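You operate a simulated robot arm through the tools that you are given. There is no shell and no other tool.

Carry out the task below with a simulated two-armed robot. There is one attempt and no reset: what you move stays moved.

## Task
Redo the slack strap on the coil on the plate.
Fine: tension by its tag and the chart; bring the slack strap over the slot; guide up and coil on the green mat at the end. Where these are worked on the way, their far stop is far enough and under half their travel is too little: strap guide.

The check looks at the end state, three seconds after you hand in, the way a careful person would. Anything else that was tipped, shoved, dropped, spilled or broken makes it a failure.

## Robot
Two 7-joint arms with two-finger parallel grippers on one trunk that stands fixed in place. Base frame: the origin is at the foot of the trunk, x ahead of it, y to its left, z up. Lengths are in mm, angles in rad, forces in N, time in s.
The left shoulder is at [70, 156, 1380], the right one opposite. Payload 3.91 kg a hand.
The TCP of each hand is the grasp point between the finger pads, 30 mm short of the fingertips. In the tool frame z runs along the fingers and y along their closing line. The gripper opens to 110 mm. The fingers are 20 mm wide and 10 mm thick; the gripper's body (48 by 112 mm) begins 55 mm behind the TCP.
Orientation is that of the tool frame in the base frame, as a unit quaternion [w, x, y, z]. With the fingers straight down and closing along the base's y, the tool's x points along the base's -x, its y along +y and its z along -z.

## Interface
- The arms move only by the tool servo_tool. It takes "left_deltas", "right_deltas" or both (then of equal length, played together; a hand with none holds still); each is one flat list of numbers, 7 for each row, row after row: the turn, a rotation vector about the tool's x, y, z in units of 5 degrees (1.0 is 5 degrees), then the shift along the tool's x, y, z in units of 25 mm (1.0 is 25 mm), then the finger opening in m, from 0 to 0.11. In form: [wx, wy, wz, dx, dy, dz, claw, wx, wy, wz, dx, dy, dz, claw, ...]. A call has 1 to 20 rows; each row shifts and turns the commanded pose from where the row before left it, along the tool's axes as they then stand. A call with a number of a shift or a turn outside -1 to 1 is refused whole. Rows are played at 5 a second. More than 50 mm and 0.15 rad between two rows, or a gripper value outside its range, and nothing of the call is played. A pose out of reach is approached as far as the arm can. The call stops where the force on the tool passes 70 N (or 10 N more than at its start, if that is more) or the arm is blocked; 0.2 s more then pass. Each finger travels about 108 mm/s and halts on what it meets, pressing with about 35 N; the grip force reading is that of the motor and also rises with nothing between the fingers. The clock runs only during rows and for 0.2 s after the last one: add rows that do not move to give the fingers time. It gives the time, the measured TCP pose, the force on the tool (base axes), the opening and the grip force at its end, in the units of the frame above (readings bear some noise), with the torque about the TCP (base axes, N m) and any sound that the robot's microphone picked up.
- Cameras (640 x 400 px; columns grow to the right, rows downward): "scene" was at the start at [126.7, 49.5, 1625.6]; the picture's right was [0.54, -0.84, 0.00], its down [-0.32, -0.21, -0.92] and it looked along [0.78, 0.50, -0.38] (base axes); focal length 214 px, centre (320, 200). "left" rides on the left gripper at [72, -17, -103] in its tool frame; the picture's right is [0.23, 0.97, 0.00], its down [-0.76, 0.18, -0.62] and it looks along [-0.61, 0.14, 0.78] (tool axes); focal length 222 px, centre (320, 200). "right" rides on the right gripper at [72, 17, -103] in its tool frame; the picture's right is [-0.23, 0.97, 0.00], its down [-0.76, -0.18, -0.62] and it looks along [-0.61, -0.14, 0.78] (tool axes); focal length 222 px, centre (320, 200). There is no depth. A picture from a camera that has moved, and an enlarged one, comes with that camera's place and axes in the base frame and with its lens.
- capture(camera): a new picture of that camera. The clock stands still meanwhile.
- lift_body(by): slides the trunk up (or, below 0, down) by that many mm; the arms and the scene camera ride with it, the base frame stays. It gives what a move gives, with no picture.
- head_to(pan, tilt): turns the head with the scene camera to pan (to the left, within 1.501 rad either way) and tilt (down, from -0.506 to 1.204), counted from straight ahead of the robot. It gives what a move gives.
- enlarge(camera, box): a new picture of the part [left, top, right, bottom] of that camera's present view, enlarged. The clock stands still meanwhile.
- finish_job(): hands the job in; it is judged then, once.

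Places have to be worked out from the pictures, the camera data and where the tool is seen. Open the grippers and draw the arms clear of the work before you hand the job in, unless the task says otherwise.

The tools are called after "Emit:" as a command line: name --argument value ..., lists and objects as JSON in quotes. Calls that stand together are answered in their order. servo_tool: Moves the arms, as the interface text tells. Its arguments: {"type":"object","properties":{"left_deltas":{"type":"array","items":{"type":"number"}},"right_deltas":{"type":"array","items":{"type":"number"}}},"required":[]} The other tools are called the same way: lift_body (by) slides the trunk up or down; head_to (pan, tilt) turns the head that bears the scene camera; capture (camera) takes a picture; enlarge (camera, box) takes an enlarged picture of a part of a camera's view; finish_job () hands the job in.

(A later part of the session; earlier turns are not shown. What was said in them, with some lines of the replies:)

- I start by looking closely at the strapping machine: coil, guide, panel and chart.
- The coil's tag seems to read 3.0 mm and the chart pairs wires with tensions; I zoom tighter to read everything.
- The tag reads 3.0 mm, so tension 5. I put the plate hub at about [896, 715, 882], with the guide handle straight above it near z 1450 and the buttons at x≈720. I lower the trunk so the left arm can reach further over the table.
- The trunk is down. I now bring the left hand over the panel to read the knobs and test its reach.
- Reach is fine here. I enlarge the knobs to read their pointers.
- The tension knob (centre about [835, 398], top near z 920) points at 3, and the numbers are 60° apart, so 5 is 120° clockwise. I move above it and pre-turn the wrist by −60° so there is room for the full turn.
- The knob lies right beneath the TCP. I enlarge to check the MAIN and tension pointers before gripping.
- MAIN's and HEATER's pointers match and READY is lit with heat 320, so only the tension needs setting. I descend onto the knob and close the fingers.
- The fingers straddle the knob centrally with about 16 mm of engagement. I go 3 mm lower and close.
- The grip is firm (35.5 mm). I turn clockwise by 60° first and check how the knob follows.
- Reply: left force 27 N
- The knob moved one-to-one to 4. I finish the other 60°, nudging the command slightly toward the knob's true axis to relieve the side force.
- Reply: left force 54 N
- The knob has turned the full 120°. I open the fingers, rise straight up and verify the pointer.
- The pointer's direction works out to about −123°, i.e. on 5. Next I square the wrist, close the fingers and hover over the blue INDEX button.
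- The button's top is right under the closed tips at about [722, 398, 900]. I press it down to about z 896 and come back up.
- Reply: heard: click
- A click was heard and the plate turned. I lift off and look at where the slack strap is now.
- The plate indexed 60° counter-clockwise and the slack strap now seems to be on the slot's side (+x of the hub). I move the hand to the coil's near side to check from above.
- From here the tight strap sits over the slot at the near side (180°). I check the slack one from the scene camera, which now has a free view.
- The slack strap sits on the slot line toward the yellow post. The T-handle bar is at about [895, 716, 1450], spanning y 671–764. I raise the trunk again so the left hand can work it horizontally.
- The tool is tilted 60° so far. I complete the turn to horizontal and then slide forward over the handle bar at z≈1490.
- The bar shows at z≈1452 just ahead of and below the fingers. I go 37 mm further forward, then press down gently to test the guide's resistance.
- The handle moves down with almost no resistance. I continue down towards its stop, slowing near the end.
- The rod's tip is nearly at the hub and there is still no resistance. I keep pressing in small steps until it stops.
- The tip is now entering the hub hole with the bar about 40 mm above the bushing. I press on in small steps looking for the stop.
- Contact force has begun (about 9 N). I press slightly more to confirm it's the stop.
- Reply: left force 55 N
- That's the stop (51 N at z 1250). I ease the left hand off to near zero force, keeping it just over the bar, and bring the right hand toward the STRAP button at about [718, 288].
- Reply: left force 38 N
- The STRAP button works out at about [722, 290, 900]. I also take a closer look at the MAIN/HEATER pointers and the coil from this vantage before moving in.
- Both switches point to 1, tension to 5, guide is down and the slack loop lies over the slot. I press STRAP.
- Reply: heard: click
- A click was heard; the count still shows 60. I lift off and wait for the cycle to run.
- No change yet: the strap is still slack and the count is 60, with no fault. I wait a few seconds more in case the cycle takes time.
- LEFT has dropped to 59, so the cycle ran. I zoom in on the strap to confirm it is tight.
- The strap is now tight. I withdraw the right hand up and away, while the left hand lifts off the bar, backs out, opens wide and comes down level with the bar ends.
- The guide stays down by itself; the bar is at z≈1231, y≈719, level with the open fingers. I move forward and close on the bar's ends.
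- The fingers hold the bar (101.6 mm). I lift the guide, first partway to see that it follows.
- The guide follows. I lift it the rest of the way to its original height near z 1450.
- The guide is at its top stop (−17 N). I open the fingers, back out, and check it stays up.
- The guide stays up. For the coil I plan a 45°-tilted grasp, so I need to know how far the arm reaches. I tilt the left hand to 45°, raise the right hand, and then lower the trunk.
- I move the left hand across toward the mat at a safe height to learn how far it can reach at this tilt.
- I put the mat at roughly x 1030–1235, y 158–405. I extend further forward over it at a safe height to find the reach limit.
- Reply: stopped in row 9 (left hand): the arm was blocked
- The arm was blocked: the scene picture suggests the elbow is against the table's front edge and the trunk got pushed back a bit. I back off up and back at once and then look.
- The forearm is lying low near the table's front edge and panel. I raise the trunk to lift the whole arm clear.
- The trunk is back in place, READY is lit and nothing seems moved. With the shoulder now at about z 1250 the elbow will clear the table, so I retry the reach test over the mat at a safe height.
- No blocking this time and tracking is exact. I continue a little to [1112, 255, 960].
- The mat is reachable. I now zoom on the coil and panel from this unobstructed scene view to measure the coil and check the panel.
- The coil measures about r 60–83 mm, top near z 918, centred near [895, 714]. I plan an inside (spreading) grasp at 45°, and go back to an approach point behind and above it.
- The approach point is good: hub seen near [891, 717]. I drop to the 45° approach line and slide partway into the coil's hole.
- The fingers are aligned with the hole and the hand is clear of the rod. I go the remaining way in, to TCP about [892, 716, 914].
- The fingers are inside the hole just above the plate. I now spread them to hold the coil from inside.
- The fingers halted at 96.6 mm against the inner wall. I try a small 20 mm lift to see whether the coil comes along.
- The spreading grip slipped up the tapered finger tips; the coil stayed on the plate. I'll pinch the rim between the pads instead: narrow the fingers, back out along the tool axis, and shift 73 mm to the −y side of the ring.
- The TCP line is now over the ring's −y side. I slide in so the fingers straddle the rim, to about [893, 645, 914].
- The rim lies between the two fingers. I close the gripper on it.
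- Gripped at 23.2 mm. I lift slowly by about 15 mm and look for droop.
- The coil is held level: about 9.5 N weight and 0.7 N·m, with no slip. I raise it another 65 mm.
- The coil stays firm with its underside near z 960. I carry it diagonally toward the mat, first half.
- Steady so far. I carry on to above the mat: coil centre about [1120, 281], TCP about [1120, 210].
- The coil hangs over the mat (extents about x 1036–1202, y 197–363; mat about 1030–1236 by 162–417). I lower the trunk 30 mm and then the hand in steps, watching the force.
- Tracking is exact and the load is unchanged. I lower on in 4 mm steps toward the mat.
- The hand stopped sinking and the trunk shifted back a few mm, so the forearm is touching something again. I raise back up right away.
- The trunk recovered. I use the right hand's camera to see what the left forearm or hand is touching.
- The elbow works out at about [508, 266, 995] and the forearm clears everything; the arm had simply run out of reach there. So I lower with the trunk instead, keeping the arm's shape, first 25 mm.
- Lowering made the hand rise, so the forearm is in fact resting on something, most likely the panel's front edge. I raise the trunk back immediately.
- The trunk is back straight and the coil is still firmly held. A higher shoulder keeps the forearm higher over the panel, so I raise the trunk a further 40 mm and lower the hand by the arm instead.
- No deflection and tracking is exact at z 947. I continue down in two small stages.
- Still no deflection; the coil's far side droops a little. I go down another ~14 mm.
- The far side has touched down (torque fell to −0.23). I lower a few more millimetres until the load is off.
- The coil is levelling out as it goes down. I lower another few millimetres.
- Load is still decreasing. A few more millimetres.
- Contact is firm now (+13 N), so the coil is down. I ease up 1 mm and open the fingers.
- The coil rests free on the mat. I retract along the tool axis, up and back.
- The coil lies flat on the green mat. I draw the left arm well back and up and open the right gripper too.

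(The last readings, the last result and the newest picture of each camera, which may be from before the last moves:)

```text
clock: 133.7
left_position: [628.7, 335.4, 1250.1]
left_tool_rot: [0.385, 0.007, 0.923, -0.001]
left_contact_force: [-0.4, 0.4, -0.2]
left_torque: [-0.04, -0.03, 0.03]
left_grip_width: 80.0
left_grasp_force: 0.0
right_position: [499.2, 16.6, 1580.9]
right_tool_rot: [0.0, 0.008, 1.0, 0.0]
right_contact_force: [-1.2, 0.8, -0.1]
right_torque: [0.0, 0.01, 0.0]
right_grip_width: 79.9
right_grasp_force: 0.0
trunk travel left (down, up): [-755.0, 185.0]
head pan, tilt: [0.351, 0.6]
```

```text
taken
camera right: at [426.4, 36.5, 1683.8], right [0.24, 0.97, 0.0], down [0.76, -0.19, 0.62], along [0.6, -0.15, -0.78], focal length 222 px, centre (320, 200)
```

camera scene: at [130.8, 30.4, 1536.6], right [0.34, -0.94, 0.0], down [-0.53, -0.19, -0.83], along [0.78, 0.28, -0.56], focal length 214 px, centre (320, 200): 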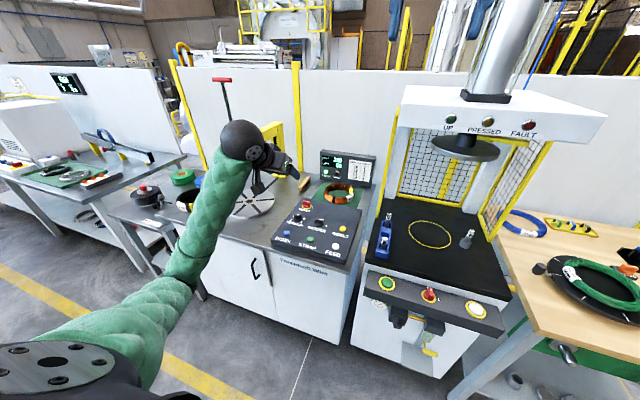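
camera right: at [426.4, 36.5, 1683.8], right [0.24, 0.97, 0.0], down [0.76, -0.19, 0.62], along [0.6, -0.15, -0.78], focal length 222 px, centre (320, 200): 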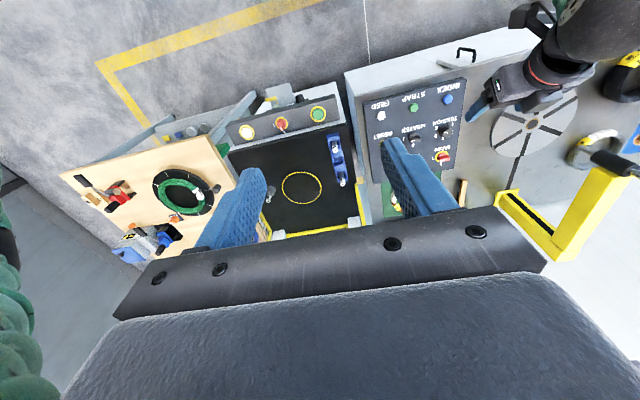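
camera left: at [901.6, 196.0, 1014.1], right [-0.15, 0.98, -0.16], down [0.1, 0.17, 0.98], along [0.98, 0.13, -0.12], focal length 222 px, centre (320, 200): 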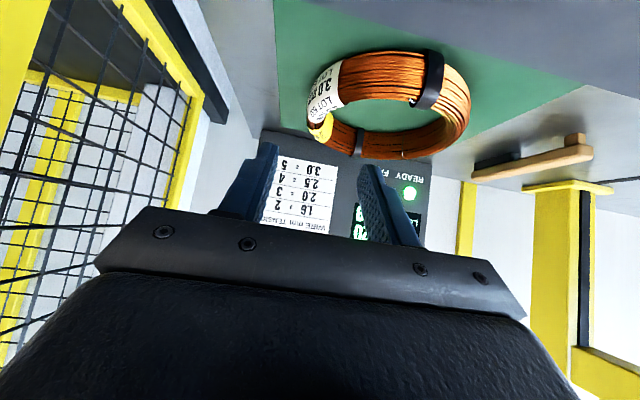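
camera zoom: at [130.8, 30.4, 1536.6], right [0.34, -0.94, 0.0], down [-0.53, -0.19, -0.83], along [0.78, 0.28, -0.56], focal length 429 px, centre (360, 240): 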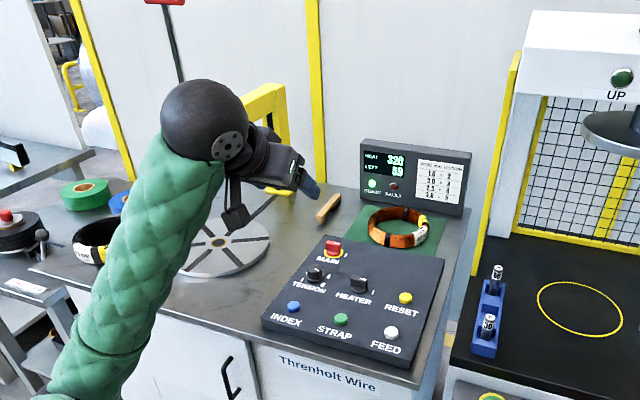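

The coil is on the mat. I zoom in on coil, knobs and display for a last check.

Emit:
enlarge --camera "scene" --box '[300, 140, 390, 220]'

Emit:
enlarge --camera "scene" --box '[270, 185, 370, 265]'

Emit:
enlarge --camera "right" --box '[350, 70, 480, 180]'

Emit:
servo_tool --left_deltas '[0, 0, 0, 0, 0.9, 0, 0.08, 0, 0, 0, 0, 0.9, -0.3, 0.08, 0, 0, 0, 0, 0.9, -0.5, 0.08, 0, 0, 0, 0, 0.9, -0.5, 0.08, 0, 0, 0, 0, 0.9, -0.5, 0.08, 0, 0, 0, 0, 0.9, -0.5, 0.08, 0, 0, 0, 0, 0.9, -0.5, 0.08, 0, 0, 0, 0, 0.9, -0.5, 0.08, 0, 0, 0, 0, 0.9, -0.5, 0.08, 0, 0, 0, 0, 0.9, -0.5, 0.08]'

Emit:
head_to --pan 0.45 --tilt 0.5

Emit:
capture --camera "scene"

```text
5.00 times, centred on (345, 180) of scene
camera zoom: at [130.8, 30.4, 1536.6], right [0.34, -0.94, 0.0], down [-0.53, -0.19, -0.83], along [0.78, 0.28, -0.56], focal length 1072 px, centre (195, 300)
```

zoom: 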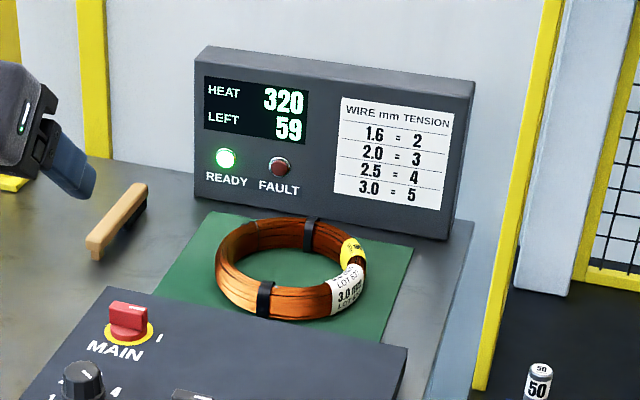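

```text
5.00 times, centred on (320, 225) of scene
camera zoom: at [130.8, 30.4, 1536.6], right [0.34, -0.94, 0.0], down [-0.53, -0.19, -0.83], along [0.78, 0.28, -0.56], focal length 1072 px, centre (320, 75)
```

zoom: 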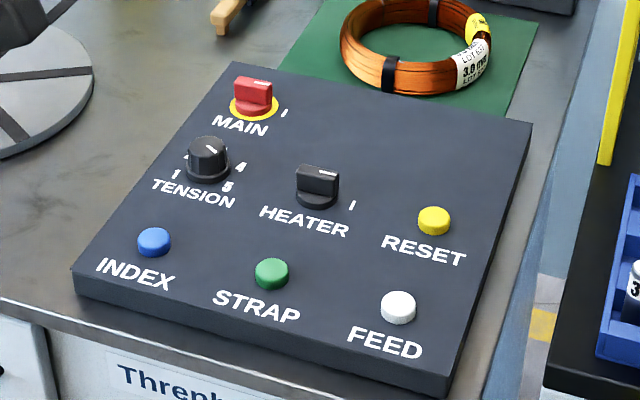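

```text
3.64 times, centred on (415, 125) of right
camera zoom: at [426.4, 36.5, 1683.8], right [0.24, 0.97, 0.0], down [0.76, -0.19, 0.62], along [0.6, -0.15, -0.78], focal length 808 px, centre (-26, 473)
```

zoom: 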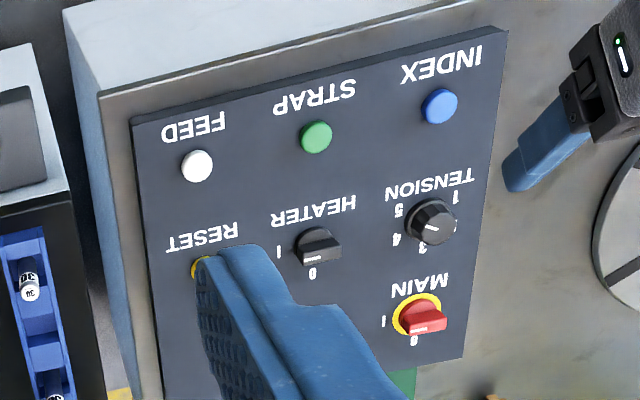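

```text
clock: 135.9
left_position: [556.1, 559.1, 1325.5]
left_tool_rot: [0.384, 0.007, 0.923, 0.0]
left_contact_force: [-0.6, 0.1, 0.0]
left_torque: [0.0, -0.04, -0.04]
left_grip_width: 80.2
left_grasp_force: 0.1
right_position: [498.9, 17.4, 1580.5]
right_tool_rot: [0.0, 0.008, 1.0, -0.001]
right_contact_force: [0.3, -0.2, -0.5]
right_torque: [-0.01, 0.01, 0.04]
right_grip_width: 80.1
right_grasp_force: 0.1
trunk travel left (down, up): [-755.0, 185.0]
head pan, tilt: [0.351, 0.6]
```

```text
clock: 136.6
left_position: [557.5, 558.1, 1323.7]
left_tool_rot: [0.384, 0.006, 0.923, -0.001]
left_contact_force: [-0.1, 0.0, -0.5]
left_torque: [0.02, 0.0, 0.02]
left_grip_width: 80.1
left_grasp_force: 0.0
right_position: [500.4, 16.4, 1580.5]
right_tool_rot: [0.001, 0.009, 1.0, 0.0]
right_contact_force: [-0.9, 0.4, 0.0]
right_torque: [-0.02, 0.0, 0.0]
right_grip_width: 80.2
right_grasp_force: 0.1
trunk travel left (down, up): [-755.0, 185.0]
head pan, tilt: [0.45, 0.499]
```

```text
taken
camera scene: at [130.9, 38.7, 1545.6], right [0.43, -0.9, 0.0], down [-0.43, -0.21, -0.88], along [0.79, 0.38, -0.48], focal length 214 px, centre (320, 200)
```

scene: 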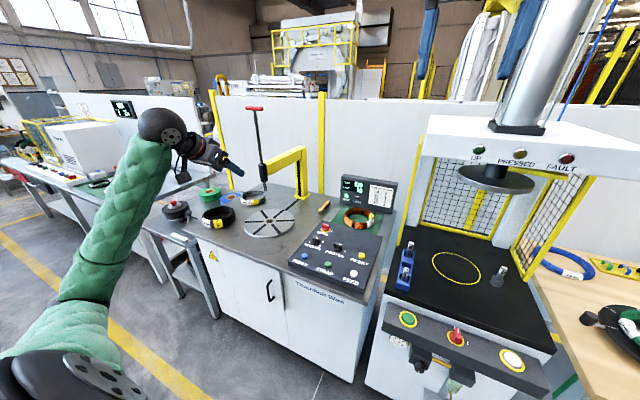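

The guide is up, the coil lies on the green mat with both straps tight, the tension is on 5, READY is lit without a fault, and both arms are clear with open grippers. I hand the job in.

Emit:
finish_job

```text
The job is handed in.
```

I restrapped the coil at the tension its tag calls for and moved it to the green mat. The job is handed in; I have no result from the check.

- **Tension:** the tag says 3.0 mm, and the chart gives 5 for that. I turned the knob from 3 to 5.
- **Strap:** one press of INDEX brought the slack strap over the slot. With the guide down on its far stop I pressed STRAP; the LEFT count went from 60 to 59 and the strap now looks tight.
- **Guide:** it is back up at its top stop and stays there.
- **Coil:** it lies flat on the mat with both straps tight. By my measurements it sits fully on the mat.

**Contacts on the way:**
- The left arm met an obstruction three times around the mat, most likely the front edge of the table or panel. Each time the trunk was pushed back slightly and recovered once I backed off.
- My first grip on the coil slipped while it was still on the plate, so it never fell.

In the last pictures nothing looked moved, the tension was still on 5, READY was lit and there was no fault. Both grippers are open and the arms are drawn back.
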